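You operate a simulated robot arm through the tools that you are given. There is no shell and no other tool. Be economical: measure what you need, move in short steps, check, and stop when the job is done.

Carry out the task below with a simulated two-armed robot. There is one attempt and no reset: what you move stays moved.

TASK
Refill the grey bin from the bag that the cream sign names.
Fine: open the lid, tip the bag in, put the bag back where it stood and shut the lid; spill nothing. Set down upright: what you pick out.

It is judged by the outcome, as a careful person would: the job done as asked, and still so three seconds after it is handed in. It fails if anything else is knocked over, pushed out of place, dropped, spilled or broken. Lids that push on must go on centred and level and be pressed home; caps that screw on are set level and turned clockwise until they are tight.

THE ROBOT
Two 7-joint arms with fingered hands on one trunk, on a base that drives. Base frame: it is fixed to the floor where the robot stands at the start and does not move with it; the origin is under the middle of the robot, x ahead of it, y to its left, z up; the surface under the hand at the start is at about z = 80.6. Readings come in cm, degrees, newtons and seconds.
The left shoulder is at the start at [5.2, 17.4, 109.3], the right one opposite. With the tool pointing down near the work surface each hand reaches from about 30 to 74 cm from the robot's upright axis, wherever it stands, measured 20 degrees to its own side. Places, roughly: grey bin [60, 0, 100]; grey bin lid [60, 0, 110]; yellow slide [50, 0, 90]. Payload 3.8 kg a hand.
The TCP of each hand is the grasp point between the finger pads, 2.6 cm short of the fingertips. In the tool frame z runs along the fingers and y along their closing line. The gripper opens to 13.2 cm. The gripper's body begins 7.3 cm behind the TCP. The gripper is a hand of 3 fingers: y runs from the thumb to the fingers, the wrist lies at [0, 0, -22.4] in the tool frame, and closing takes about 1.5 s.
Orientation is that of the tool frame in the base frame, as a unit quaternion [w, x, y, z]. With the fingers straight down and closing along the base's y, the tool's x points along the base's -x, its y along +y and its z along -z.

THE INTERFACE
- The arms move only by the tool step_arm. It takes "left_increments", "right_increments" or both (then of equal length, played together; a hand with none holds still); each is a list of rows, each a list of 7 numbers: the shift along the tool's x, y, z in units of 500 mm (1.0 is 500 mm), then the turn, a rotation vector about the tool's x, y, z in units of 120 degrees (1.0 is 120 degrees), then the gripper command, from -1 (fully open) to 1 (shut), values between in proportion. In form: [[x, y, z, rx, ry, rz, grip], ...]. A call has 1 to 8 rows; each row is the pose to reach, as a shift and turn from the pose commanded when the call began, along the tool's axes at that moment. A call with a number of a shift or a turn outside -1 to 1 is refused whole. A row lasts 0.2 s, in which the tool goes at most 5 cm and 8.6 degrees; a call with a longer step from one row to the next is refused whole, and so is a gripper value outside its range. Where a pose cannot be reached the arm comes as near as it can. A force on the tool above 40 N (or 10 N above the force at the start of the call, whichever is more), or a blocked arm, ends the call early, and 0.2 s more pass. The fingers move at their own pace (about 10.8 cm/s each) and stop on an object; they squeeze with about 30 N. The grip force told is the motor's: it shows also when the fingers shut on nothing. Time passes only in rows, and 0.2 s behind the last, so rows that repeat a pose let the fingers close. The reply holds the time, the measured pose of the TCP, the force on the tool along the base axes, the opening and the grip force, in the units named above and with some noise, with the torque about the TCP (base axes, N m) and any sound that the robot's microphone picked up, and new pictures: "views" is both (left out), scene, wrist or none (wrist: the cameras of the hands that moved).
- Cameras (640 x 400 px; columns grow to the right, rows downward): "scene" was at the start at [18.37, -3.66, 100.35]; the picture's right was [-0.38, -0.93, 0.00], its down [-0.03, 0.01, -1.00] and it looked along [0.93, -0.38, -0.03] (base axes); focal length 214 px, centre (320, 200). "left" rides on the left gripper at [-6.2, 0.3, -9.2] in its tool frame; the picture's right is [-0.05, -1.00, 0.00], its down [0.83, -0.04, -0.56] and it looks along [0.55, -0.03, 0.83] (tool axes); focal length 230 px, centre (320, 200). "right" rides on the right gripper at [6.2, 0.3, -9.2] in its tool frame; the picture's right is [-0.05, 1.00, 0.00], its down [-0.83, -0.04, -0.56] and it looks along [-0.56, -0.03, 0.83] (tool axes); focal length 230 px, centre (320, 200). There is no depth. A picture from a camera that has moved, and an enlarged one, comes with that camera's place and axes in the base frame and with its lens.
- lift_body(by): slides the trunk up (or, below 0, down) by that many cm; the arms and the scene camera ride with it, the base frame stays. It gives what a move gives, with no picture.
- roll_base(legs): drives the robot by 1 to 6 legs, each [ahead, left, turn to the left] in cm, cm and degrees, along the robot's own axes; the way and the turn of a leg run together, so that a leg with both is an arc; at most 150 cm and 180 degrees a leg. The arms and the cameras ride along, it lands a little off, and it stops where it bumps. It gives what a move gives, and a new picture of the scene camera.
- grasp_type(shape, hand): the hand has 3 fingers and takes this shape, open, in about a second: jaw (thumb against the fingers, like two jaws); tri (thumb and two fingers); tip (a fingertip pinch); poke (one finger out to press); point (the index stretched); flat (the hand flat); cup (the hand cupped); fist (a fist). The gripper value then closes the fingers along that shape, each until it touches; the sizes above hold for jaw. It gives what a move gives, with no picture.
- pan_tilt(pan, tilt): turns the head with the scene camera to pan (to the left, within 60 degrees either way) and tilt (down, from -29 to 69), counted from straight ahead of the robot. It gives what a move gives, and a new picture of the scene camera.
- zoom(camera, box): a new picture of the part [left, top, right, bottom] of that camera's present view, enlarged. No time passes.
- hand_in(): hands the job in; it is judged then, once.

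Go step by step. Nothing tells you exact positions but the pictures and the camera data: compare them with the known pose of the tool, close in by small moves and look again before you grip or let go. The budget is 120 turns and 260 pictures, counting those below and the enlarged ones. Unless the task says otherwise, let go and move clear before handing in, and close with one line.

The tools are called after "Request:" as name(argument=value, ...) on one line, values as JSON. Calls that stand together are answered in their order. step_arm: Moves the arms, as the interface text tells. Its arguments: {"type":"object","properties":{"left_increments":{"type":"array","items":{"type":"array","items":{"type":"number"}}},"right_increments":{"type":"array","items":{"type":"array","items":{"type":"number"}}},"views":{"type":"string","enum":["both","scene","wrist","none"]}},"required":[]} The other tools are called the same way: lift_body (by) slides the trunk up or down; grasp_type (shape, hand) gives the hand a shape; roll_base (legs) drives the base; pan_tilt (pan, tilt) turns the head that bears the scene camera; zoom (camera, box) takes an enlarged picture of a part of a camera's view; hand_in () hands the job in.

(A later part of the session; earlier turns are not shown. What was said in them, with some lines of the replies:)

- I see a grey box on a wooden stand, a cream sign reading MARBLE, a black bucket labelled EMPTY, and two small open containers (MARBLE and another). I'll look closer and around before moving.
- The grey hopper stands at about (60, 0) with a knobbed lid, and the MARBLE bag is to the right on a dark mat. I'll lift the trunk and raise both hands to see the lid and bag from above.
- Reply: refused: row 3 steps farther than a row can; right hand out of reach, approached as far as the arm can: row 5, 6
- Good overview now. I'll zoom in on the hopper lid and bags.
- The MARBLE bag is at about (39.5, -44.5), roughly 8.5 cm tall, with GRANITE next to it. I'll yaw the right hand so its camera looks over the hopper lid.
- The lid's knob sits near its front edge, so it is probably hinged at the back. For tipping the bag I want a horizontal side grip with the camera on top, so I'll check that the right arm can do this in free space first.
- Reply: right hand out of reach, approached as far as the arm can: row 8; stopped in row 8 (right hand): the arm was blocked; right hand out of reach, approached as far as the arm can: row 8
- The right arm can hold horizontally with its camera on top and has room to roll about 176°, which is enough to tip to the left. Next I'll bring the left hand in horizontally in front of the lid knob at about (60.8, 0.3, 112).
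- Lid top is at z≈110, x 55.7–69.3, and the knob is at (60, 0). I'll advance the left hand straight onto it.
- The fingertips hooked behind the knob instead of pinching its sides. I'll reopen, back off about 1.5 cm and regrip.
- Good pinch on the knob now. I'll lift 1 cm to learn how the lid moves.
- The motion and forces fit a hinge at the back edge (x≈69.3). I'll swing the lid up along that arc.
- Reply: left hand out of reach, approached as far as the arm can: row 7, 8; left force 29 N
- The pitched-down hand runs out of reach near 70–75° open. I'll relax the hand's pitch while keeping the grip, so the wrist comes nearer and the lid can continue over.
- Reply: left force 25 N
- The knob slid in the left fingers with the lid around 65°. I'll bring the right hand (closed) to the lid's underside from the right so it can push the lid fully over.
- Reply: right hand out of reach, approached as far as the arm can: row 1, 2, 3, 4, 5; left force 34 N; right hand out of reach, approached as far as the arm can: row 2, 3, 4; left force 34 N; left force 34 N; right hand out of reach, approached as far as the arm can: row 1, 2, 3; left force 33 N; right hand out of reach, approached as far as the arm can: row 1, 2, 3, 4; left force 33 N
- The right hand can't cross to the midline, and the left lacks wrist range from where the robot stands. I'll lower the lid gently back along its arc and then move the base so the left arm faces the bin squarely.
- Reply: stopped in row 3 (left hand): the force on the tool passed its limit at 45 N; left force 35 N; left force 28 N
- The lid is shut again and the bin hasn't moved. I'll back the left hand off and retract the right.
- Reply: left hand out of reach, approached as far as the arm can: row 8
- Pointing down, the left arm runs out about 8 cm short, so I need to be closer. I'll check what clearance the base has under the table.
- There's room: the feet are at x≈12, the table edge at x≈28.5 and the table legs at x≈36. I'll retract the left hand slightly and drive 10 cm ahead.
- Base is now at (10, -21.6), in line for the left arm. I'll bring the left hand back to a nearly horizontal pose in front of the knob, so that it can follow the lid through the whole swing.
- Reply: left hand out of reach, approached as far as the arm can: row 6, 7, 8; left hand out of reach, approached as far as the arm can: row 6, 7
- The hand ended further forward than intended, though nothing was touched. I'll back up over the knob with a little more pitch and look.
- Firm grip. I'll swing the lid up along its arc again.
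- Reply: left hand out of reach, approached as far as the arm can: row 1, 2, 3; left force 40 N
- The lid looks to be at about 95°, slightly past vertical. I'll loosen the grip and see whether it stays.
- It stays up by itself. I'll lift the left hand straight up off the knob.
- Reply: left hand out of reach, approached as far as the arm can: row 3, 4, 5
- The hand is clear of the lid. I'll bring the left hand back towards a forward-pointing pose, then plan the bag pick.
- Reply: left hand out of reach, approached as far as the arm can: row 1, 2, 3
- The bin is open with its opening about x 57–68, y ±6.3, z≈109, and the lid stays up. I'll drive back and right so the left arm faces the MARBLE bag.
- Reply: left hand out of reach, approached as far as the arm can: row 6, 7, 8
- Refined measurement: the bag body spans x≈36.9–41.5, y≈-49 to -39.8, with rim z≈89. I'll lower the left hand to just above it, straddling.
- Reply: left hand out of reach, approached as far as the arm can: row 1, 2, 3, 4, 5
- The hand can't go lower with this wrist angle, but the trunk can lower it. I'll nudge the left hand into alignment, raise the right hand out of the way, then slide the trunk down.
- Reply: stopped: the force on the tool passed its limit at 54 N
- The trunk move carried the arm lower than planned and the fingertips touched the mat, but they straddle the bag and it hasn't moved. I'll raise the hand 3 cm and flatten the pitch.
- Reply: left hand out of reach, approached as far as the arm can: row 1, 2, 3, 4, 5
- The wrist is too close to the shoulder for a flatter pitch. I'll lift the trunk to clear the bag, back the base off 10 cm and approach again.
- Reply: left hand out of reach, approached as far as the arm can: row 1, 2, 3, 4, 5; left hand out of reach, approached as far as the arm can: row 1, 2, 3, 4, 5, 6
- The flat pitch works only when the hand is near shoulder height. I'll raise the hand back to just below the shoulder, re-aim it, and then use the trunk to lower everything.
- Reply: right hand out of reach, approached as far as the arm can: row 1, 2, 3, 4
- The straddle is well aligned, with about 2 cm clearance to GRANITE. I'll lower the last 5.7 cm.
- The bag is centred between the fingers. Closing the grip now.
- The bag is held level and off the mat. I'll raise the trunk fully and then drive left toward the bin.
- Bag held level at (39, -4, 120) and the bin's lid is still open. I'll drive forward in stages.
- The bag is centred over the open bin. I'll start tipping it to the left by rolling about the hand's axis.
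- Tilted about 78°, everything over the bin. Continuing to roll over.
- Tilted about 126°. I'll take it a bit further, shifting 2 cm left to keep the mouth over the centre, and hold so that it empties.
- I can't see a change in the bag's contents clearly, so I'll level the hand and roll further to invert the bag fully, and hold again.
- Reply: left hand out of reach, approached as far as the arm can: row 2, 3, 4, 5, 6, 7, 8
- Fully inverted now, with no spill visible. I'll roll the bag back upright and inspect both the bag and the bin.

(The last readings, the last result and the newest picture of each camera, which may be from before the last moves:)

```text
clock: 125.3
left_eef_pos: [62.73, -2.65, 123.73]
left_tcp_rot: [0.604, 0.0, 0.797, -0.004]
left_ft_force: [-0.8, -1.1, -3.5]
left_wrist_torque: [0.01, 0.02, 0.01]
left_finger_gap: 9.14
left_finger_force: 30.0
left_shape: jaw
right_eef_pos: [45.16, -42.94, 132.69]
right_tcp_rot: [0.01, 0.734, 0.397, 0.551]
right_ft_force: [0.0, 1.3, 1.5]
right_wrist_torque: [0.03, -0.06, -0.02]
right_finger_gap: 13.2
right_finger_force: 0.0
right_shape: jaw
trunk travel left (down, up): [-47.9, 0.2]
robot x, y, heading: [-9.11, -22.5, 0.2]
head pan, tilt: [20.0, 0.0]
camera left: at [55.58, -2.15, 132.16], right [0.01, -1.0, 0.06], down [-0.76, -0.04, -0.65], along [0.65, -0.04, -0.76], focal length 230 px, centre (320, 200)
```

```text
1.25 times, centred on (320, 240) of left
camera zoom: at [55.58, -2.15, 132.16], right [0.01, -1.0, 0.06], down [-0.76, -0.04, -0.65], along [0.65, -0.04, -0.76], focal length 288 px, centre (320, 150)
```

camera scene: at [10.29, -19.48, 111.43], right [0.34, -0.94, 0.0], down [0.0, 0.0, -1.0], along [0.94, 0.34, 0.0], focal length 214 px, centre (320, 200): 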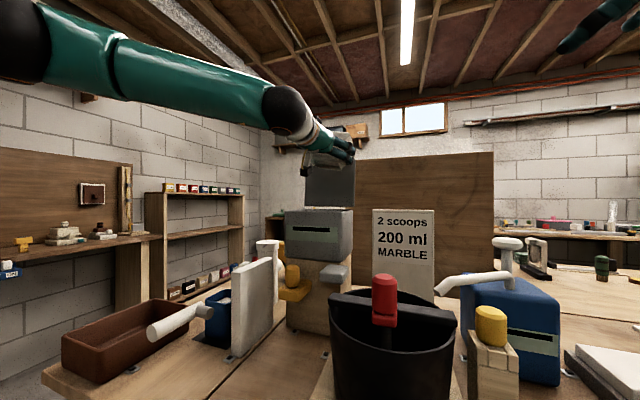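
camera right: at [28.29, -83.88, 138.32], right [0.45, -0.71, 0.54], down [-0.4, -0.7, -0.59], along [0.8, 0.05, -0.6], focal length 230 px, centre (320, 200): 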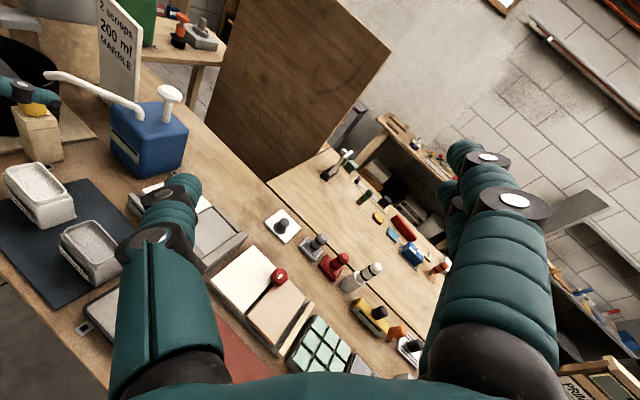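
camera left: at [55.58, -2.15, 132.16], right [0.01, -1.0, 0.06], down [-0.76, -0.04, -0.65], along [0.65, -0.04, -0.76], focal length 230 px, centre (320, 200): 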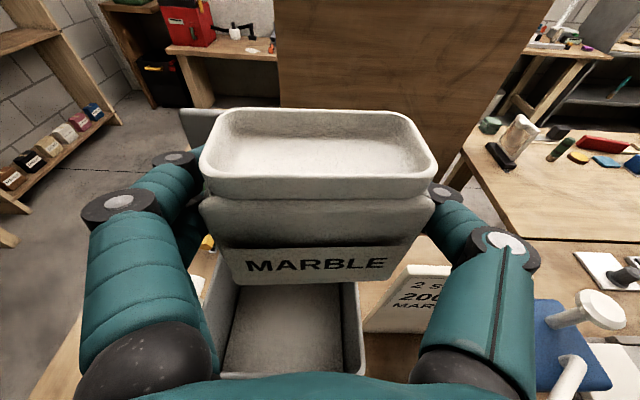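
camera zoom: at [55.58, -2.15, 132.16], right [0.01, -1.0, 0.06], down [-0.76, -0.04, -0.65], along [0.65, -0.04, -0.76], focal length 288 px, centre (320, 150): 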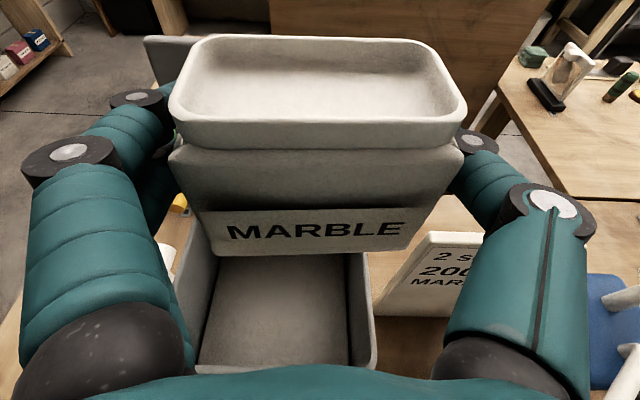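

The bin now shows a raised light surface inside, so the pour went in. I'll carry the bag back by reversing out and driving right.

Request:
roll_base(legs=[[-15, 0, 0], [0, -42, 0]])

Request:
zoom(camera="left", box=[180, 80, 460, 255])

```text
clock: 130.5
left_eef_pos: [47.95, -44.64, 123.65]
left_tcp_rot: [0.604, -0.003, 0.797, -0.003]
left_ft_force: [0.7, 0.2, -3.0]
left_wrist_torque: [0.01, 0.01, -0.03]
left_finger_gap: 9.16
left_finger_force: 29.7
left_shape: jaw
right_eef_pos: [30.47, -85.11, 132.67]
right_tcp_rot: [0.008, 0.733, 0.399, 0.551]
right_ft_force: [0.0, -0.2, -1.1]
right_wrist_torque: [0.02, -0.05, -0.02]
right_finger_gap: 13.18
right_finger_force: 0.0
right_shape: jaw
trunk travel left (down, up): [-47.9, 0.2]
robot x, y, heading: [-24.01, -64.84, 0.5]
head pan, tilt: [20.0, 0.0]
camera scene: at [-4.58, -61.95, 111.44], right [0.35, -0.94, 0.0], down [0.0, 0.0, -1.0], along [0.94, 0.35, 0.0], focal length 214 px, centre (320, 200)
```

scene: 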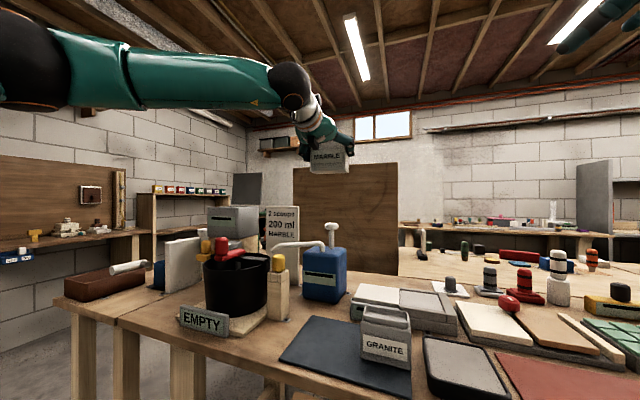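

```text
2.29 times, centred on (320, 168) of left
camera zoom: at [40.59, -44.27, 132.16], right [0.02, -1.0, 0.06], down [-0.76, -0.05, -0.65], along [0.65, -0.03, -0.76], focal length 526 px, centre (320, 274)
```

zoom: 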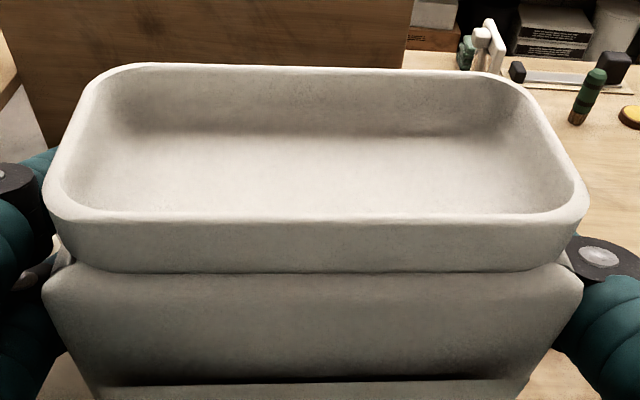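

Request:
step_arm(left_increments=[[0.034, 0, -0.026, 0.002, 0, 0, 1], [0.068, 0, -0.052, 0.004, 0, 0, 1], [0.102, 0, -0.078, 0.006, 0, 0, 1], [0.137, 0, -0.105, 0.008, 0, 0, 1], [0.171, 0, -0.131, 0.01, 0, 0, 1]], views="none")

Request:
lift_body(by=-20)

Request:
step_arm(left_increments=[[0, 0, 0, 0, 0, 0, 1]], views="both")

```text
clock: 131.7
left_eef_pos: [38.82, -44.74, 117.17]
left_tcp_rot: [0.604, 0.002, 0.797, -0.01]
left_ft_force: [-0.1, 0.4, -3.4]
left_wrist_torque: [0.04, 0.04, 0.0]
left_finger_gap: 9.17
left_finger_force: 30.1
left_shape: jaw
right_eef_pos: [30.43, -85.28, 132.78]
right_tcp_rot: [0.008, 0.733, 0.4, 0.551]
right_ft_force: [0.3, 0.7, 0.1]
right_wrist_torque: [-0.03, 0.02, 0.03]
right_finger_gap: 13.16
right_finger_force: 0.1
right_shape: jaw
trunk travel left (down, up): [-47.9, 0.2]
robot x, y, heading: [-24.24, -64.95, 0.8]
head pan, tilt: [20.0, 0.0]
```

```text
clock: 133.9
left_eef_pos: [39.14, -44.88, 97.26]
left_tcp_rot: [0.605, 0.002, 0.796, -0.01]
left_ft_force: [-0.4, -0.4, -3.5]
left_wrist_torque: [0.0, -0.01, -0.03]
left_finger_gap: 9.14
left_finger_force: 29.6
left_shape: jaw
right_eef_pos: [30.32, -85.21, 112.71]
right_tcp_rot: [0.008, 0.733, 0.398, 0.552]
right_ft_force: [-0.7, -0.1, 0.6]
right_wrist_torque: [0.0, -0.03, 0.0]
right_finger_gap: 13.21
right_finger_force: 0.0
right_shape: jaw
trunk travel left (down, up): [-27.9, 20.2]
robot x, y, heading: [-23.89, -65.05, 0.7]
head pan, tilt: [20.0, 0.0]
```

```text
clock: 134.3
left_eef_pos: [39.18, -44.89, 97.23]
left_tcp_rot: [0.605, 0.003, 0.796, -0.011]
left_ft_force: [0.3, 0.1, -2.6]
left_wrist_torque: [-0.02, 0.01, -0.01]
left_finger_gap: 9.15
left_finger_force: 29.6
left_shape: jaw
right_eef_pos: [30.45, -85.14, 112.69]
right_tcp_rot: [0.008, 0.733, 0.399, 0.551]
right_ft_force: [1.2, -0.8, 0.0]
right_wrist_torque: [0.0, 0.03, 0.01]
right_finger_gap: 13.17
right_finger_force: 0.1
right_shape: jaw
trunk travel left (down, up): [-27.9, 20.2]
robot x, y, heading: [-24.02, -64.87, 0.5]
head pan, tilt: [20.0, 0.0]
camera scene: at [-6.93, -61.97, 88.04], right [0.35, -0.94, 0.0], down [0.0, 0.0, -1.0], along [0.94, 0.35, 0.0], focal length 214 px, centre (320, 200)
camera left: at [31.98, -44.16, 105.69], right [0.0, -1.0, 0.06], down [-0.76, -0.04, -0.65], along [0.65, -0.05, -0.76], focal length 230 px, centre (320, 200)
```

scene: 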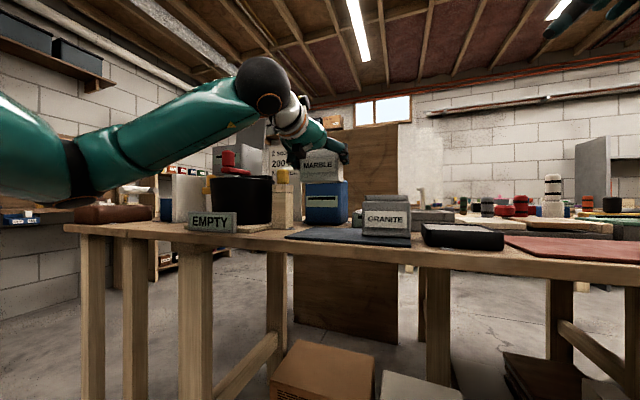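
left: 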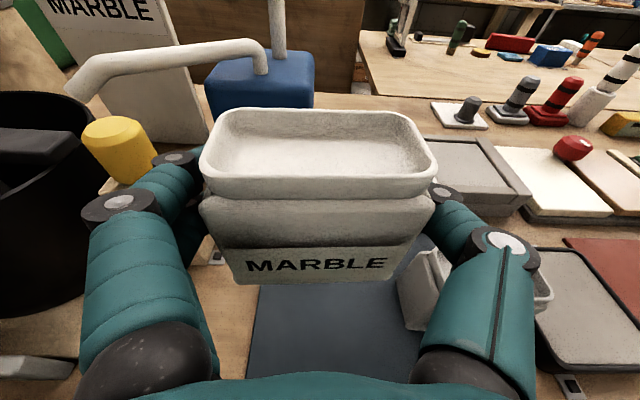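

Request:
step_arm(left_increments=[[0, 0.002, 0.001, 0, 0, 0, 1], [-0.001, 0.0045, 0.003, 0, 0, 0, 1], [-0.001, 0.0045, 0.003, 0, 0, 0, 1]], views="none")

Request:
lift_body(by=-10.6)

Request:
step_arm(left_increments=[[0, 0, 0, 0, 0, 0, 1]], views="wrist")

```text
clock: 135.1
left_eef_pos: [39.21, -44.4, 97.11]
left_tcp_rot: [0.605, 0.003, 0.796, -0.011]
left_ft_force: [-0.8, 1.0, -3.0]
left_wrist_torque: [0.03, 0.01, 0.0]
left_finger_gap: 9.14
left_finger_force: 29.6
left_shape: jaw
right_eef_pos: [30.52, -85.21, 112.7]
right_tcp_rot: [0.008, 0.733, 0.399, 0.551]
right_ft_force: [-0.1, 0.1, 0.6]
right_wrist_torque: [-0.01, 0.02, 0.02]
right_finger_gap: 13.19
right_finger_force: 0.0
right_shape: jaw
trunk travel left (down, up): [-27.9, 20.2]
robot x, y, heading: [-24.06, -64.87, 0.5]
head pan, tilt: [20.0, 0.0]
```

```text
clock: 136.5
left_eef_pos: [39.37, -44.63, 86.59]
left_tcp_rot: [0.606, 0.003, 0.796, -0.011]
left_ft_force: [0.3, 0.3, -3.4]
left_wrist_torque: [0.01, 0.01, 0.0]
left_finger_gap: 9.15
left_finger_force: 29.9
left_shape: jaw
right_eef_pos: [30.45, -85.14, 102.16]
right_tcp_rot: [0.009, 0.733, 0.398, 0.552]
right_ft_force: [0.0, -0.5, -0.1]
right_wrist_torque: [0.04, 0.02, 0.0]
right_finger_gap: 13.2
right_finger_force: 0.0
right_shape: jaw
trunk travel left (down, up): [-17.3, 30.8]
robot x, y, heading: [-24.09, -64.99, 0.3]
head pan, tilt: [20.0, 0.0]
```

```text
clock: 136.9
left_eef_pos: [39.29, -44.53, 86.6]
left_tcp_rot: [0.605, 0.003, 0.796, -0.012]
left_ft_force: [-0.2, -0.5, -2.6]
left_wrist_torque: [-0.02, -0.01, -0.01]
left_finger_gap: 9.16
left_finger_force: 30.1
left_shape: jaw
right_eef_pos: [30.39, -85.2, 102.08]
right_tcp_rot: [0.008, 0.733, 0.399, 0.552]
right_ft_force: [0.2, 0.0, 0.3]
right_wrist_torque: [-0.04, -0.05, -0.01]
right_finger_gap: 13.18
right_finger_force: 0.1
right_shape: jaw
trunk travel left (down, up): [-17.3, 30.8]
robot x, y, heading: [-23.66, -65.21, 0.5]
head pan, tilt: [20.0, 0.0]
camera left: at [32.13, -43.94, 95.11], right [0.0, -1.0, 0.06], down [-0.76, -0.04, -0.65], along [0.65, -0.05, -0.76], focal length 230 px, centre (320, 200)
```

left: 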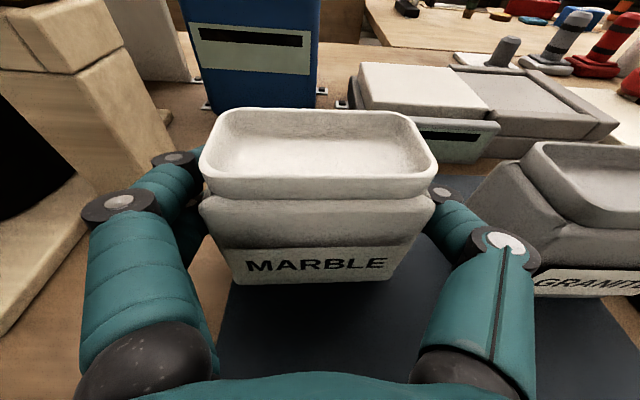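

Nearly down and in the original place. I'll lower the last 0.8 cm and watch the force.

Request:
lift_body(by=-0.6)

Request:
lift_body(by=-0.2)

```text
clock: 137.4
left_eef_pos: [39.4, -44.46, 85.99]
left_tcp_rot: [0.604, 0.004, 0.797, -0.012]
left_ft_force: [0.4, 0.6, -3.5]
left_wrist_torque: [-0.02, 0.01, 0.04]
left_finger_gap: 9.14
left_finger_force: 30.4
left_shape: jaw
right_eef_pos: [30.33, -85.22, 101.49]
right_tcp_rot: [0.008, 0.732, 0.399, 0.552]
right_ft_force: [0.3, 0.9, -0.6]
right_wrist_torque: [-0.01, 0.01, 0.0]
right_finger_gap: 13.18
right_finger_force: 0.1
right_shape: jaw
trunk travel left (down, up): [-16.7, 31.4]
robot x, y, heading: [-24.37, -65.37, 0.4]
head pan, tilt: [20.0, 0.0]
```

```text
clock: 137.9
left_eef_pos: [39.35, -44.62, 85.88]
left_tcp_rot: [0.605, 0.002, 0.796, -0.01]
left_ft_force: [2.0, 0.0, -2.3]
left_wrist_torque: [0.05, -0.06, -0.05]
left_finger_gap: 9.16
left_finger_force: 30.3
left_shape: jaw
right_eef_pos: [30.46, -85.17, 101.27]
right_tcp_rot: [0.008, 0.733, 0.398, 0.552]
right_ft_force: [0.0, 0.6, -0.9]
right_wrist_torque: [-0.01, 0.0, -0.04]
right_finger_gap: 13.17
right_finger_force: 0.1
right_shape: jaw
trunk travel left (down, up): [-16.5, 31.6]
robot x, y, heading: [-23.79, -64.93, 0.5]
head pan, tilt: [20.0, 0.0]
```

Request:
lift_body(by=-0.2)

Request:
step_arm(left_increments=[[0, 0, 0, 0, 0, 0, -0.3], [0, 0, 0, 0, 0, 0, -0.5], [0, 0, 0, 0, 0, 0, -0.7], [0, 0, 0, 0, 0, 0, -0.9], [0, 0, 0, 0, 0, 0, -0.9]], views="wrist")

```text
clock: 138.5
left_eef_pos: [39.3, -44.67, 85.86]
left_tcp_rot: [0.606, 0.002, 0.795, -0.011]
left_ft_force: [1.1, -1.0, 4.8]
left_wrist_torque: [0.31, -0.13, -0.08]
left_finger_gap: 9.17
left_finger_force: 29.5
left_shape: jaw
right_eef_pos: [30.28, -85.27, 101.17]
right_tcp_rot: [0.009, 0.733, 0.398, 0.552]
right_ft_force: [-0.6, -0.6, -1.1]
right_wrist_torque: [-0.03, -0.02, 0.01]
right_finger_gap: 13.19
right_finger_force: 0.1
right_shape: jaw
trunk travel left (down, up): [-16.3, 31.8]
robot x, y, heading: [-23.61, -64.66, 0.6]
head pan, tilt: [20.0, 0.0]
```

```text
clock: 139.7
left_eef_pos: [39.4, -44.62, 85.57]
left_tcp_rot: [0.604, 0.003, 0.797, -0.011]
left_ft_force: [-0.4, -1.1, -0.3]
left_wrist_torque: [0.0, 0.0, -0.01]
left_finger_gap: 12.51
left_finger_force: 0.0
left_shape: jaw
right_eef_pos: [30.37, -85.11, 101.12]
right_tcp_rot: [0.007, 0.733, 0.399, 0.551]
right_ft_force: [-0.3, 1.1, -0.2]
right_wrist_torque: [0.01, -0.03, -0.03]
right_finger_gap: 13.2
right_finger_force: 0.1
right_shape: jaw
trunk travel left (down, up): [-16.3, 31.8]
robot x, y, heading: [-24.2, -65.0, 0.4]
head pan, tilt: [20.0, 0.0]
camera left: at [32.13, -43.95, 94.09], right [0.0, -1.0, 0.06], down [-0.76, -0.04, -0.65], along [0.65, -0.05, -0.76], focal length 230 px, centre (320, 200)
```

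left: 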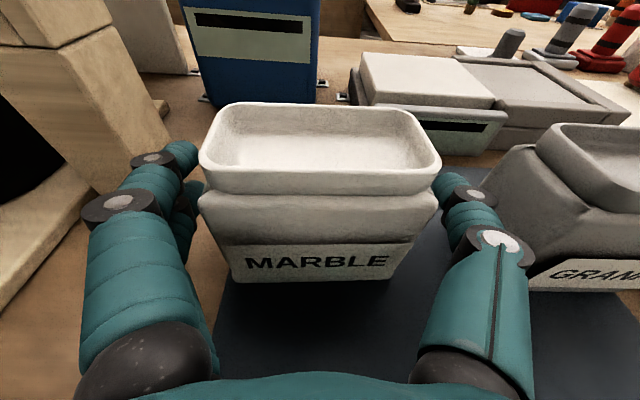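

The bag stands upright exactly where it was. I'll raise straight up and drive back to the bin to shut the lid.

Request:
lift_body(by=31.5)

Request:
step_arm(left_increments=[[-0.04, 0, -0.01, 0, 0, 0, -1], [-0.08, 0, -0.02, 0, 0, 0, -1], [-0.12, 0, -0.03, 0, 0, 0, -1], [-0.16, 0, -0.042, 0, 0, 0, -1]], views="wrist")

Request:
roll_base(legs=[[0, 43.5, 0], [15, 0, 0]])

```text
clock: 142.8
left_eef_pos: [39.37, -44.75, 116.93]
left_tcp_rot: [0.604, 0.002, 0.797, -0.011]
left_ft_force: [0.1, 0.9, 0.2]
left_wrist_torque: [0.0, -0.02, 0.02]
left_finger_gap: 12.53
left_finger_force: 0.0
left_shape: jaw
right_eef_pos: [30.44, -85.24, 132.58]
right_tcp_rot: [0.008, 0.733, 0.399, 0.551]
right_ft_force: [0.2, -0.7, 0.2]
right_wrist_torque: [0.0, 0.01, -0.01]
right_finger_gap: 13.16
right_finger_force: 0.1
right_shape: jaw
trunk travel left (down, up): [-47.8, 0.3]
robot x, y, heading: [-23.8, -64.99, 0.7]
head pan, tilt: [20.0, 0.0]
```

```text
clock: 143.8
left_eef_pos: [39.45, -44.59, 125.38]
left_tcp_rot: [0.605, 0.003, 0.796, -0.012]
left_ft_force: [0.3, 0.0, 0.0]
left_wrist_torque: [0.0, -0.02, -0.01]
left_finger_gap: 13.18
left_finger_force: 0.2
left_shape: jaw
right_eef_pos: [30.36, -85.22, 132.65]
right_tcp_rot: [0.008, 0.733, 0.398, 0.552]
right_ft_force: [-0.4, 1.0, -0.2]
right_wrist_torque: [-0.03, -0.01, 0.01]
right_finger_gap: 13.18
right_finger_force: 0.1
right_shape: jaw
trunk travel left (down, up): [-47.8, 0.3]
robot x, y, heading: [-24.04, -64.69, 0.5]
head pan, tilt: [20.0, 0.0]
camera left: at [32.21, -43.94, 133.92], right [0.0, -1.0, 0.07], down [-0.76, -0.04, -0.65], along [0.65, -0.05, -0.76], focal length 230 px, centre (320, 200)
```

left: 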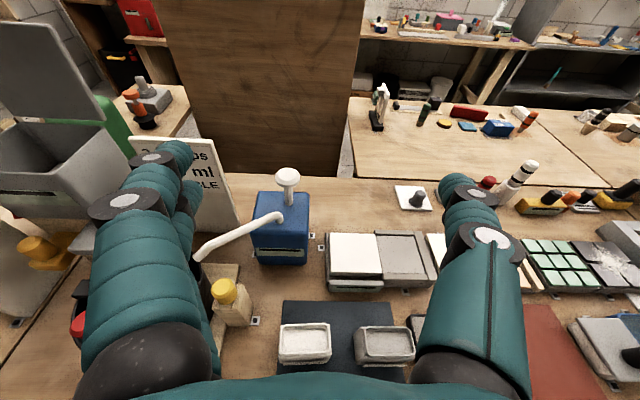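

```text
clock: 149.1
left_eef_pos: [54.05, -1.24, 125.48]
left_tcp_rot: [0.605, 0.006, 0.796, -0.013]
left_ft_force: [0.1, 0.0, -0.6]
left_wrist_torque: [0.0, 0.02, -0.01]
left_finger_gap: 13.19
left_finger_force: 0.2
left_shape: jaw
right_eef_pos: [44.82, -41.81, 132.71]
right_tcp_rot: [0.011, 0.734, 0.396, 0.552]
right_ft_force: [1.3, -0.5, 0.0]
right_wrist_torque: [0.01, 0.0, 0.01]
right_finger_gap: 13.18
right_finger_force: 0.1
right_shape: jaw
trunk travel left (down, up): [-47.8, 0.3]
robot x, y, heading: [-9.51, -21.21, 0.4]
head pan, tilt: [20.0, 0.0]
camera scene: at [9.97, -18.26, 111.33], right [0.34, -0.94, 0.0], down [0.0, 0.0, -1.0], along [0.94, 0.34, 0.0], focal length 214 px, centre (320, 200)
```

scene: 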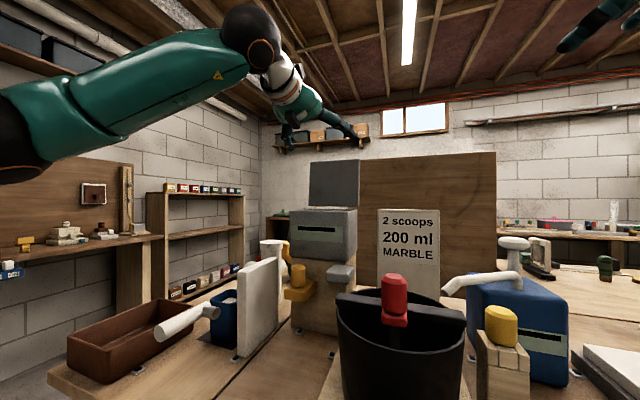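

Next: pitch the hand steeply down at a safe height, look into the bin, then drive forward over the open lid as before.

Request:
step_arm(left_increments=[[-0.02, 0.002, -0.005, 0, 0.0625, 0, -1], [-0.04, 0.004, -0.01, 0, 0.125, 0, -1], [-0.055, 0.006, -0.02, 0, 0.1875, 0, -1], [-0.055, 0.008, -0.03, 0, 0.25, 0, -1], [-0.055, 0.01, -0.035, 0, 0.3125, 0, -1], [-0.055, 0.012, -0.039, 0, 0.375, 0, -1], [-0.055, 0.014, -0.039, 0, 0.4375, 0, -1], [-0.055, 0.014, -0.039, 0, 0.5, 0, -1]], views="wrist")

```text
clock: 150.9
left_eef_pos: [52.95, -0.63, 128.64]
left_tcp_rot: [0.127, 0.014, 0.992, -0.008]
left_ft_force: [0.6, -0.3, 0.2]
left_wrist_torque: [0.01, 0.01, -0.01]
left_finger_gap: 13.18
left_finger_force: 0.0
left_shape: jaw
right_eef_pos: [44.8, -41.88, 132.63]
right_tcp_rot: [0.009, 0.734, 0.396, 0.552]
right_ft_force: [-0.1, -0.1, -1.0]
right_wrist_torque: [0.01, 0.01, 0.02]
right_finger_gap: 13.22
right_finger_force: 0.0
right_shape: jaw
trunk travel left (down, up): [-47.8, 0.3]
robot x, y, heading: [-9.81, -21.16, 0.2]
head pan, tilt: [20.0, 0.0]
camera left: at [56.65, -0.21, 139.25], right [0.02, -1.0, 0.03], down [-0.94, -0.01, 0.33], along [-0.33, -0.03, -0.94], focal length 230 px, centre (320, 200)
```

left: 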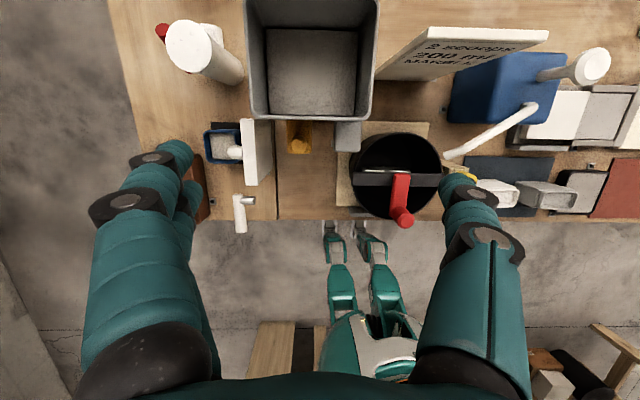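

Request:
zoom(camera="left", box=[230, 0, 390, 160])

Request:
roll_base(legs=[[19.8, 0, 0]])

Request:
step_arm(left_increments=[[0, 0, 0, 0, 0, 0, -1]], views="wrist")

```text
2.50 times, centred on (310, 80) of left
camera zoom: at [56.65, -0.21, 139.25], right [0.02, -1.0, 0.03], down [-0.94, -0.01, 0.33], along [-0.33, -0.03, -0.94], focal length 575 px, centre (345, 500)
```

zoom: 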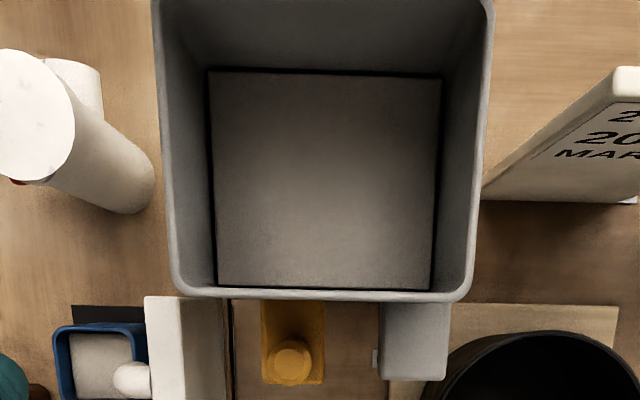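

```text
clock: 152.7
left_eef_pos: [73.27, -1.89, 128.46]
left_tcp_rot: [0.124, 0.019, 0.992, -0.01]
left_ft_force: [0.5, 0.0, 0.4]
left_wrist_torque: [-0.04, 0.06, -0.01]
left_finger_gap: 13.21
left_finger_force: 0.1
left_shape: jaw
right_eef_pos: [64.47, -43.22, 132.53]
right_tcp_rot: [0.013, 0.737, 0.392, 0.55]
right_ft_force: [0.5, -0.1, -0.9]
right_wrist_torque: [0.05, -0.04, 0.04]
right_finger_gap: 13.21
right_finger_force: 0.0
right_shape: jaw
trunk travel left (down, up): [-47.8, 0.3]
robot x, y, heading: [10.59, -22.11, -0.7]
head pan, tilt: [20.0, 0.0]
stopped in leg 1: the robot was blocked; the commanded pose is now the measured one
camera scene: at [29.8, -19.32, 111.25], right [0.33, -0.94, 0.0], down [0.0, 0.0, -1.0], along [0.94, 0.33, 0.0], focal length 214 px, centre (320, 200)
```

scene: 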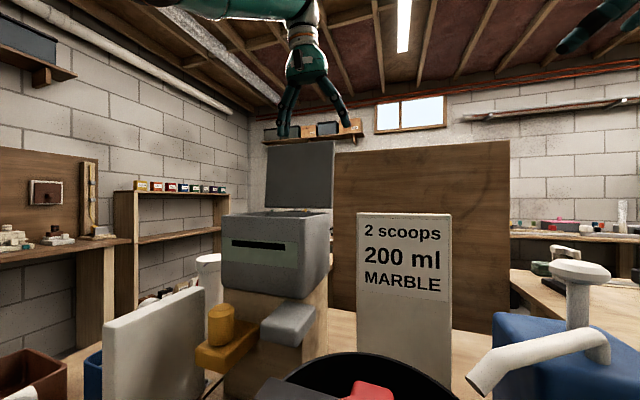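

```text
clock: 153.1
left_eef_pos: [72.92, -2.15, 128.53]
left_tcp_rot: [0.125, 0.02, 0.992, -0.01]
left_ft_force: [0.6, -0.1, -0.1]
left_wrist_torque: [-0.02, 0.02, 0.0]
left_finger_gap: 13.19
left_finger_force: 0.0
left_shape: jaw
right_eef_pos: [64.08, -43.52, 132.7]
right_tcp_rot: [0.015, 0.737, 0.391, 0.551]
right_ft_force: [0.7, -0.4, 0.1]
right_wrist_torque: [-0.04, 0.01, 0.0]
right_finger_gap: 13.2
right_finger_force: 0.1
right_shape: jaw
trunk travel left (down, up): [-47.8, 0.3]
robot x, y, heading: [9.98, -21.87, -0.8]
head pan, tilt: [20.0, 0.0]
camera left: at [76.66, -1.79, 139.06], right [0.01, -1.0, 0.03], down [-0.94, 0.0, 0.33], along [-0.33, -0.03, -0.94], focal length 230 px, centre (320, 200)
```

left: 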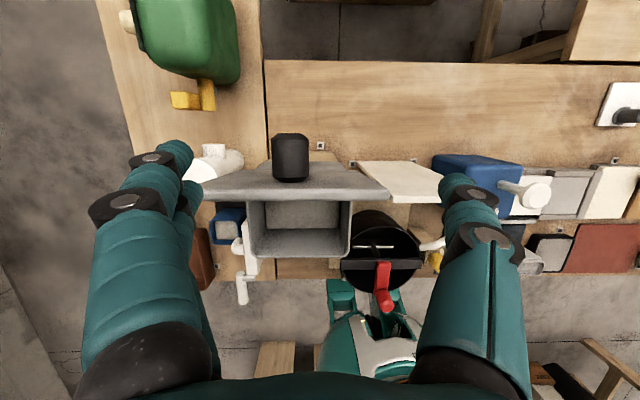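

The bin now holds the material. The knob is at y≈0, so I'll shift over, descend behind the lid straddling the knob and grip it.

Request:
step_arm(left_increments=[[-0.01, 0.02, 0, 0, 0, 0, -0.5], [-0.016, 0.044, 0.003, 0, 0, 0, -0.2], [-0.016, 0.044, 0.03, 0, 0, 0, -0.1], [-0.014, 0.044, 0.07, 0, 0, 0, -0.1], [-0.008, 0.044, 0.11, 0, 0, 0, -0.1]], views="wrist")

```text
clock: 154.2
left_eef_pos: [74.93, -0.39, 123.19]
left_tcp_rot: [0.126, 0.02, 0.992, -0.01]
left_ft_force: [-0.2, -0.3, 0.5]
left_wrist_torque: [-0.01, -0.03, 0.02]
left_finger_gap: 7.34
left_finger_force: 0.0
left_shape: jaw
right_eef_pos: [64.04, -43.77, 132.61]
right_tcp_rot: [0.015, 0.737, 0.39, 0.551]
right_ft_force: [0.0, -0.2, -0.4]
right_wrist_torque: [0.03, 0.0, 0.01]
right_finger_gap: 13.19
right_finger_force: 0.0
right_shape: jaw
trunk travel left (down, up): [-47.8, 0.3]
robot x, y, heading: [10.27, -22.26, -0.8]
head pan, tilt: [20.0, 0.0]
camera left: at [78.57, 0.01, 133.73], right [0.01, -1.0, 0.03], down [-0.94, 0.0, 0.33], along [-0.33, -0.03, -0.94], focal length 230 px, centre (320, 200)
```

left: 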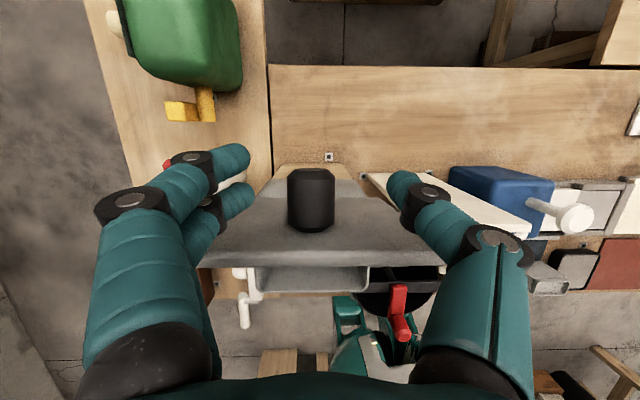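

Request:
step_arm(left_increments=[[0.015, 0.004, 0.015, 0, 0.03, 0, -0.1], [0.03, 0.008, 0.03, 0, 0.05, 0, -0.1], [0.04, 0.008, 0.042, 0, 0.07, 0, -0.1], [0.04, 0.008, 0.042, 0, 0.07, 0, 0.1]], views="wrist")

```text
clock: 155.2
left_eef_pos: [73.57, -0.09, 120.58]
left_tcp_rot: [0.053, 0.021, 0.998, -0.009]
left_ft_force: [1.1, -0.1, 1.3]
left_wrist_torque: [0.01, 0.06, -0.09]
left_finger_gap: 6.01
left_finger_force: 0.0
left_shape: jaw
right_eef_pos: [64.13, -43.8, 132.62]
right_tcp_rot: [0.015, 0.737, 0.39, 0.552]
right_ft_force: [0.1, 0.5, 0.8]
right_wrist_torque: [0.0, -0.02, 0.0]
right_finger_gap: 13.18
right_finger_force: 0.0
right_shape: jaw
trunk travel left (down, up): [-47.8, 0.3]
robot x, y, heading: [10.55, -21.97, -0.6]
head pan, tilt: [20.0, 0.0]
camera left: at [78.65, 0.28, 130.55], right [0.01, -1.0, 0.02], down [-0.89, 0.0, 0.47], along [-0.47, -0.02, -0.89], focal length 230 px, centre (320, 200)
```

left: 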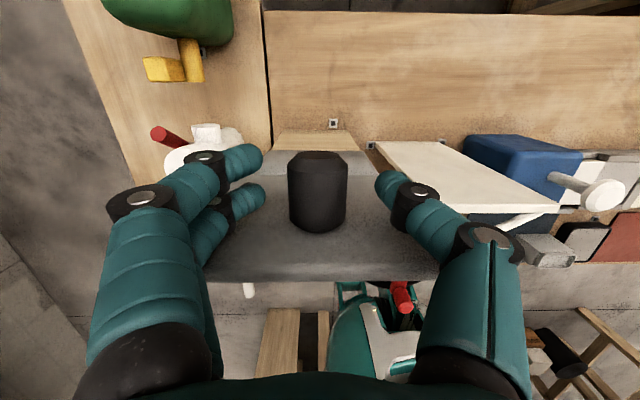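

Request:
step_arm(left_increments=[[0, 0, 0, 0, 0, 0, 0.5], [0, 0, 0, 0, 0, 0, 1], [0, 0, 0, 0, 0, 0, 1], [0, 0, 0, 0, 0, 0, 1], [0, 0, 0, 0, 0, 0, 1]], views="wrist")

```text
clock: 156.4
left_eef_pos: [73.5, -0.02, 120.7]
left_tcp_rot: [0.052, 0.021, 0.998, -0.008]
left_ft_force: [-1.8, -1.0, -2.3]
left_wrist_torque: [0.01, 0.1, -0.02]
left_finger_gap: 2.67
left_finger_force: 29.5
left_shape: jaw
right_eef_pos: [64.09, -43.85, 132.63]
right_tcp_rot: [0.015, 0.737, 0.39, 0.552]
right_ft_force: [0.6, -0.6, 0.8]
right_wrist_torque: [0.02, 0.02, -0.03]
right_finger_gap: 13.19
right_finger_force: 0.2
right_shape: jaw
trunk travel left (down, up): [-47.8, 0.3]
robot x, y, heading: [10.48, -22.44, -0.8]
head pan, tilt: [20.0, 0.0]
camera left: at [78.66, 0.23, 130.53], right [0.01, -1.0, 0.02], down [-0.89, 0.0, 0.47], along [-0.47, -0.02, -0.88], focal length 230 px, centre (320, 200)
```

left: 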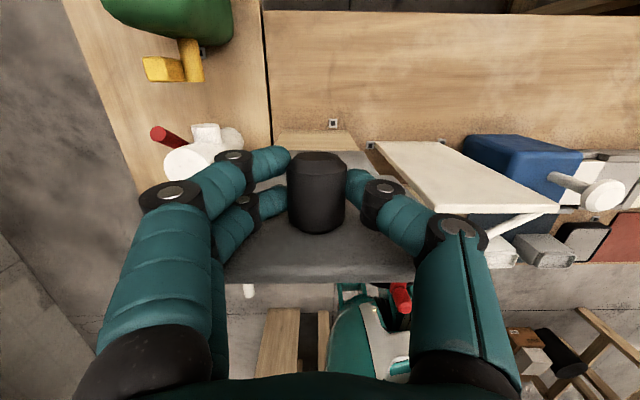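

Knob gripped. I'll bring the lid down by the reverse arc.

Request:
step_arm(left_increments=[[0.0225, 0, -0.0094, 0, -0.0325, 0, 1], [0.0459, 0, -0.0171, 0, -0.065, 0, 1], [0.0701, 0, -0.0222, 0, -0.0975, 0, 1], [0.0945, 0, -0.0248, 0, -0.13, 0, 1], [0.1191, 0, -0.0248, 0, -0.1625, 0, 1], [0.1435, 0, -0.0221, 0, -0.195, 0, 1], [0.1675, 0, -0.017, 0, -0.2275, 0, 1], [0.1909, 0, -0.0094, 0, -0.26, 0, 1]], views="both")

```text
clock: 158.2
left_eef_pos: [64.08, 0.18, 120.01]
left_tcp_rot: [0.319, 0.018, 0.947, -0.014]
left_ft_force: [6.4, -6.9, -10.3]
left_wrist_torque: [-0.06, -0.09, -0.04]
left_finger_gap: 2.42
left_finger_force: 30.1
left_shape: jaw
right_eef_pos: [64.23, -43.99, 132.52]
right_tcp_rot: [0.016, 0.738, 0.39, 0.551]
right_ft_force: [0.6, -0.3, -0.9]
right_wrist_torque: [0.02, -0.02, 0.04]
right_finger_gap: 13.18
right_finger_force: 0.1
right_shape: jaw
trunk travel left (down, up): [-47.8, 0.3]
robot x, y, heading: [9.82, -22.34, -0.7]
head pan, tilt: [20.0, 0.0]
camera scene: at [29.84, -19.89, 111.27], right [0.33, -0.95, 0.0], down [0.0, 0.0, -1.0], along [0.95, 0.33, 0.0], focal length 214 px, centre (320, 200)
camera left: at [63.39, 0.77, 131.24], right [0.0, -1.0, 0.05], down [-1.0, 0.0, -0.06], along [0.06, -0.05, -1.0], focal length 230 px, centre (320, 200)
```

scene: 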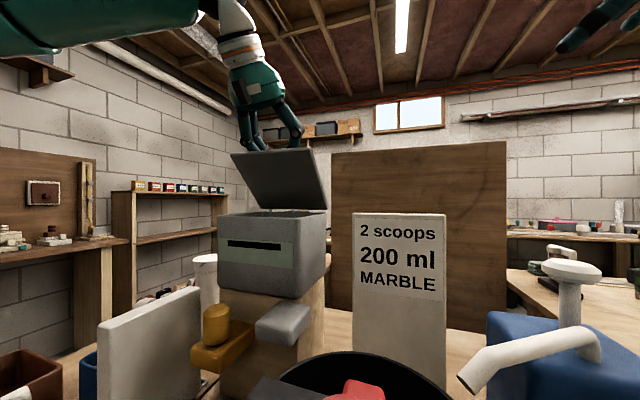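
left: 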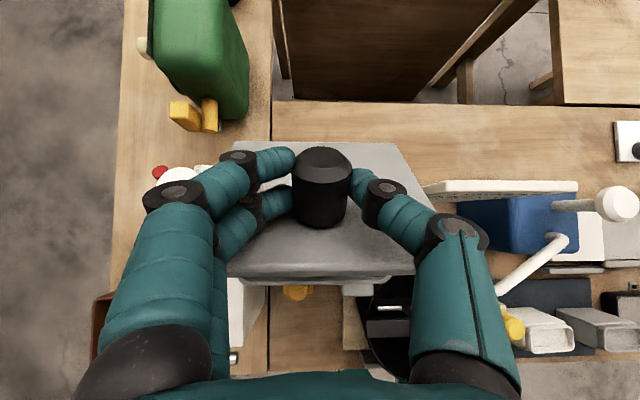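

Request:
step_arm(left_increments=[[0.024, 0, -0.0031, 0, -0.0325, 0, 1], [0.0482, 0, -0.0037, 0, -0.065, 0, 1], [0.0723, 0, -0.0016, 0, -0.0975, 0, 1], [0.0961, 0, 0.0029, 0, -0.13, 0, 1], [0.1193, 0, 0.0096, 0, -0.1625, 0, 1], [0.1415, 0, 0.0191, 0, -0.195, 0, 1], [0.1628, 0, 0.0306, 0, -0.225, 0, 1], [0.1763, 0, 0.0397, 0, -0.245, 0, 1]], views="both")

```text
clock: 160.1
left_eef_pos: [58.12, 0.2, 113.08]
left_tcp_rot: [0.549, 0.015, 0.836, -0.019]
left_ft_force: [4.9, -6.8, -2.1]
left_wrist_torque: [0.0, -0.18, -0.12]
left_finger_gap: 2.41
left_finger_force: 29.9
left_shape: jaw
right_eef_pos: [64.14, -44.07, 132.54]
right_tcp_rot: [0.015, 0.738, 0.389, 0.551]
right_ft_force: [0.0, 0.7, -0.4]
right_wrist_torque: [-0.02, 0.02, 0.0]
right_finger_gap: 13.19
right_finger_force: 0.0
right_shape: jaw
trunk travel left (down, up): [-47.8, 0.3]
robot x, y, heading: [10.12, -22.48, -1.0]
head pan, tilt: [20.0, 0.0]
camera scene: at [29.78, -19.94, 111.29], right [0.33, -0.95, 0.0], down [0.0, 0.0, -1.0], along [0.95, 0.33, 0.0], focal length 214 px, centre (320, 200)
camera left: at [52.18, 1.06, 122.55], right [-0.03, -1.0, 0.06], down [-0.84, -0.01, -0.54], along [0.54, -0.07, -0.84], focal length 230 px, centre (320, 200)
```

scene: 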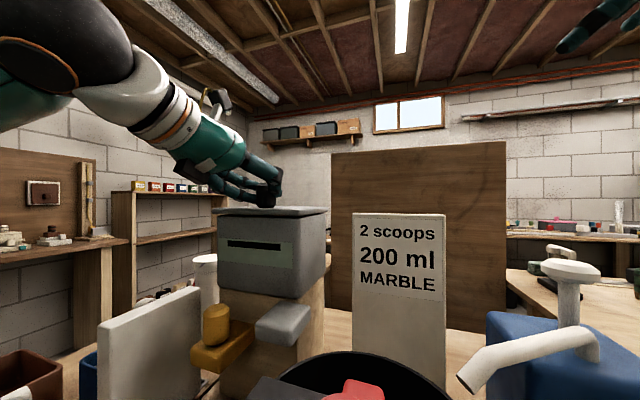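
left: 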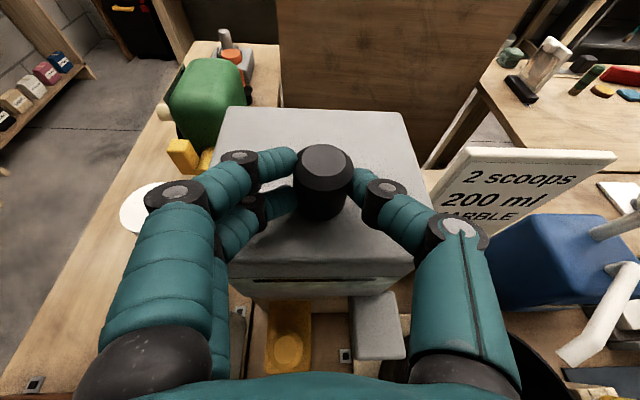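

Request:
step_arm(left_increments=[[0.005, 0, 0.002, 0, 0, 0, 1], [0.012, 0, 0.004, 0, 0, 0, 1], [0.012, 0, 0.004, 0, 0, 0, 1]], views="none")

Request:
zoom(camera="scene", box=[190, 160, 350, 310])

```text
clock: 160.8
left_eef_pos: [58.09, 0.28, 113.03]
left_tcp_rot: [0.553, 0.015, 0.833, -0.019]
left_ft_force: [0.4, -7.2, 11.2]
left_wrist_torque: [-0.08, -0.34, -0.18]
left_finger_gap: 2.38
left_finger_force: 30.1
left_shape: jaw
right_eef_pos: [64.02, -44.02, 132.71]
right_tcp_rot: [0.015, 0.737, 0.39, 0.552]
right_ft_force: [-0.8, 0.4, -0.3]
right_wrist_torque: [0.03, -0.01, -0.01]
right_finger_gap: 13.19
right_finger_force: 0.1
right_shape: jaw
trunk travel left (down, up): [-47.8, 0.3]
robot x, y, heading: [10.18, -22.35, -1.0]
head pan, tilt: [20.0, 0.0]
```

```text
2.67 times, centred on (270, 235) of scene
camera zoom: at [29.63, -19.98, 111.35], right [0.33, -0.95, 0.0], down [0.0, 0.0, -1.0], along [0.95, 0.33, 0.0], focal length 572 px, centre (453, 107)
```

zoom: 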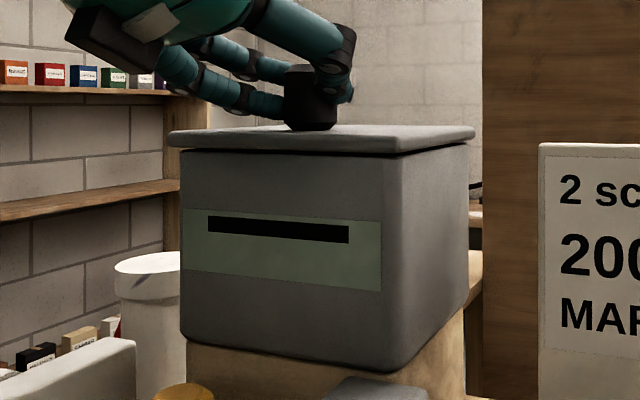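

The lid is shut flat on the bin. I'll open the fingers and withdraw.

Request:
step_arm(left_increments=[[-0.004, 0, -0.002, 0, 0, 0, 0.3], [-0.006, 0, -0.004, 0, 0, 0, -0.2], [-0.006, 0, -0.004, 0, 0, 0, -0.4], [-0.05, 0, -0.02, 0, 0, 0, -0.5], [-0.11, 0, -0.045, 0, 0, 0, -0.5], [-0.15, 0, -0.06, 0, 0, 0, -0.5]], views="both")

```text
clock: 162.2
left_eef_pos: [58.31, 0.53, 120.76]
left_tcp_rot: [0.548, 0.012, 0.836, -0.016]
left_ft_force: [0.0, 0.3, 0.8]
left_wrist_torque: [-0.01, 0.03, -0.03]
left_finger_gap: 9.86
left_finger_force: 0.2
left_shape: jaw
right_eef_pos: [64.02, -43.8, 132.66]
right_tcp_rot: [0.015, 0.737, 0.391, 0.551]
right_ft_force: [-0.5, -0.1, -0.2]
right_wrist_torque: [-0.01, -0.04, 0.0]
right_finger_gap: 13.18
right_finger_force: 0.1
right_shape: jaw
trunk travel left (down, up): [-47.8, 0.3]
robot x, y, heading: [10.52, -22.43, -0.8]
head pan, tilt: [20.0, 0.0]
camera scene: at [29.69, -19.82, 111.3], right [0.33, -0.94, 0.0], down [0.0, 0.0, -1.0], along [0.94, 0.33, 0.0], focal length 214 px, centre (320, 200)
camera left: at [52.38, 1.39, 130.12], right [-0.02, -1.0, 0.06], down [-0.84, -0.02, -0.54], along [0.54, -0.06, -0.84], focal length 230 px, centre (320, 200)
```

scene: 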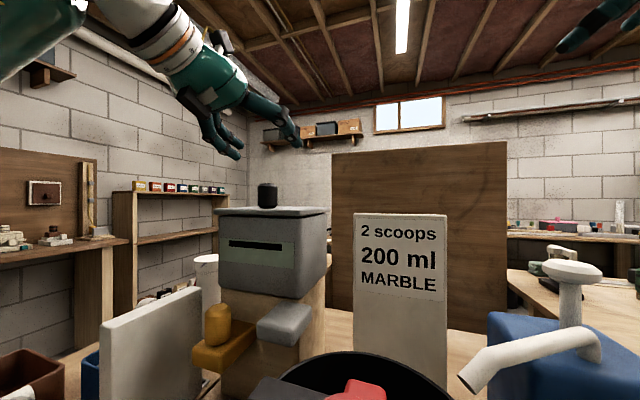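
left: 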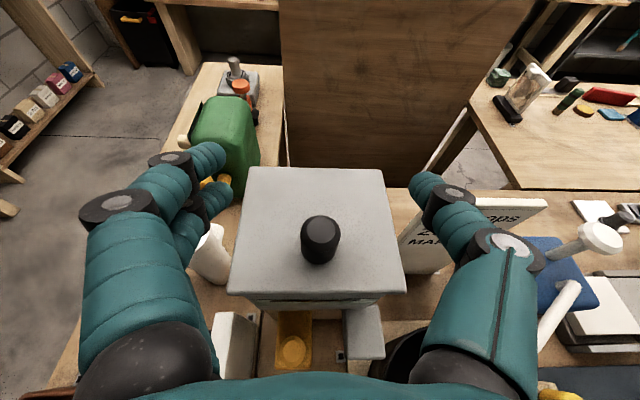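

The lid is shut and the hand is clear. I'll back off and check the whole bench before handing in.

Request:
roll_base(legs=[[-18, 0, 0]])

Request:
pan_tilt(pan=-10, tilt=28)

```text
clock: 163.8
left_eef_pos: [40.02, 1.42, 120.62]
left_tcp_rot: [0.549, 0.011, 0.835, -0.016]
left_ft_force: [0.2, 0.7, -0.2]
left_wrist_torque: [0.04, 0.02, -0.03]
left_finger_gap: 9.86
left_finger_force: 0.1
left_shape: jaw
right_eef_pos: [45.83, -42.93, 132.59]
right_tcp_rot: [0.014, 0.737, 0.392, 0.551]
right_ft_force: [-0.1, 0.4, 0.3]
right_wrist_torque: [0.0, -0.01, -0.01]
right_finger_gap: 13.2
right_finger_force: 0.1
right_shape: jaw
trunk travel left (down, up): [-47.8, 0.3]
robot x, y, heading: [-7.9, -21.55, -0.7]
head pan, tilt: [20.0, 0.0]
camera scene: at [11.37, -19.04, 111.29], right [0.33, -0.94, 0.0], down [0.0, 0.0, -1.0], along [0.94, 0.33, 0.0], focal length 214 px, centre (320, 200)
```

scene: 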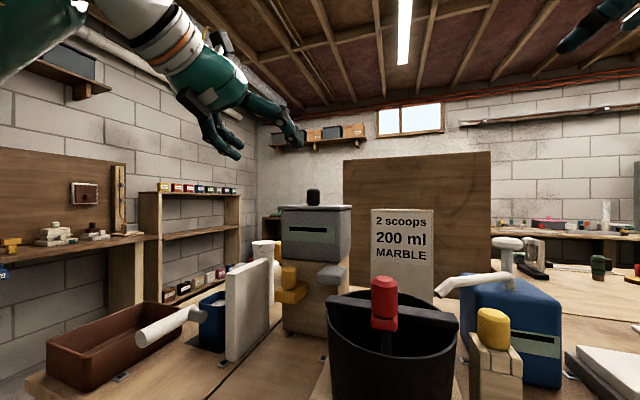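

```text
clock: 164.7
left_eef_pos: [40.02, 1.47, 120.63]
left_tcp_rot: [0.549, 0.011, 0.836, -0.016]
left_ft_force: [-0.3, 0.0, 0.2]
left_wrist_torque: [-0.04, 0.03, 0.0]
left_finger_gap: 9.85
left_finger_force: 0.2
left_shape: jaw
right_eef_pos: [45.85, -42.97, 132.45]
right_tcp_rot: [0.015, 0.737, 0.393, 0.55]
right_ft_force: [-0.1, 0.4, 0.8]
right_wrist_torque: [0.02, 0.01, 0.01]
right_finger_gap: 13.18
right_finger_force: 0.1
right_shape: jaw
trunk travel left (down, up): [-47.8, 0.3]
robot x, y, heading: [-7.83, -21.97, -0.7]
head pan, tilt: [-10.0, 28.0]
camera scene: at [11.86, -23.71, 106.79], right [-0.18, -0.98, 0.0], down [-0.46, 0.09, -0.88], along [0.87, -0.16, -0.47], focal length 214 px, centre (320, 200)
```

scene: 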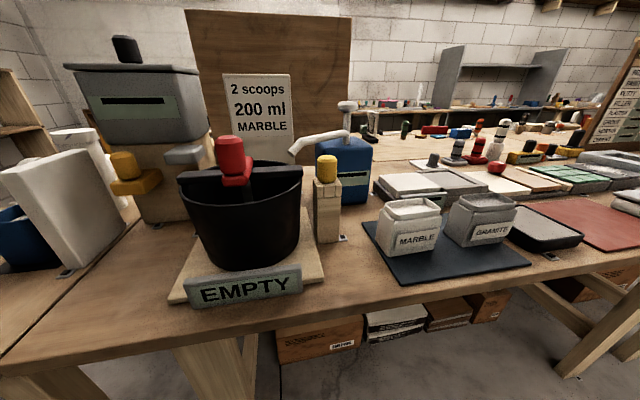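

Everything stands in place, the bag is upright on its mat, the lid is shut and I see no spill. Handing in.

Request:
hand_in()

```text
The job is handed in.
```

I tipped the MARBLE bag into the grey bin, stood the bag back upright where it was, and shut the lid. No spill was visible. I judged the pour from the raised surface inside the bin, because the weight reading on the bag didn't change. On the last drive forward the base stopped against something under the bench, but nothing on it looked moved.
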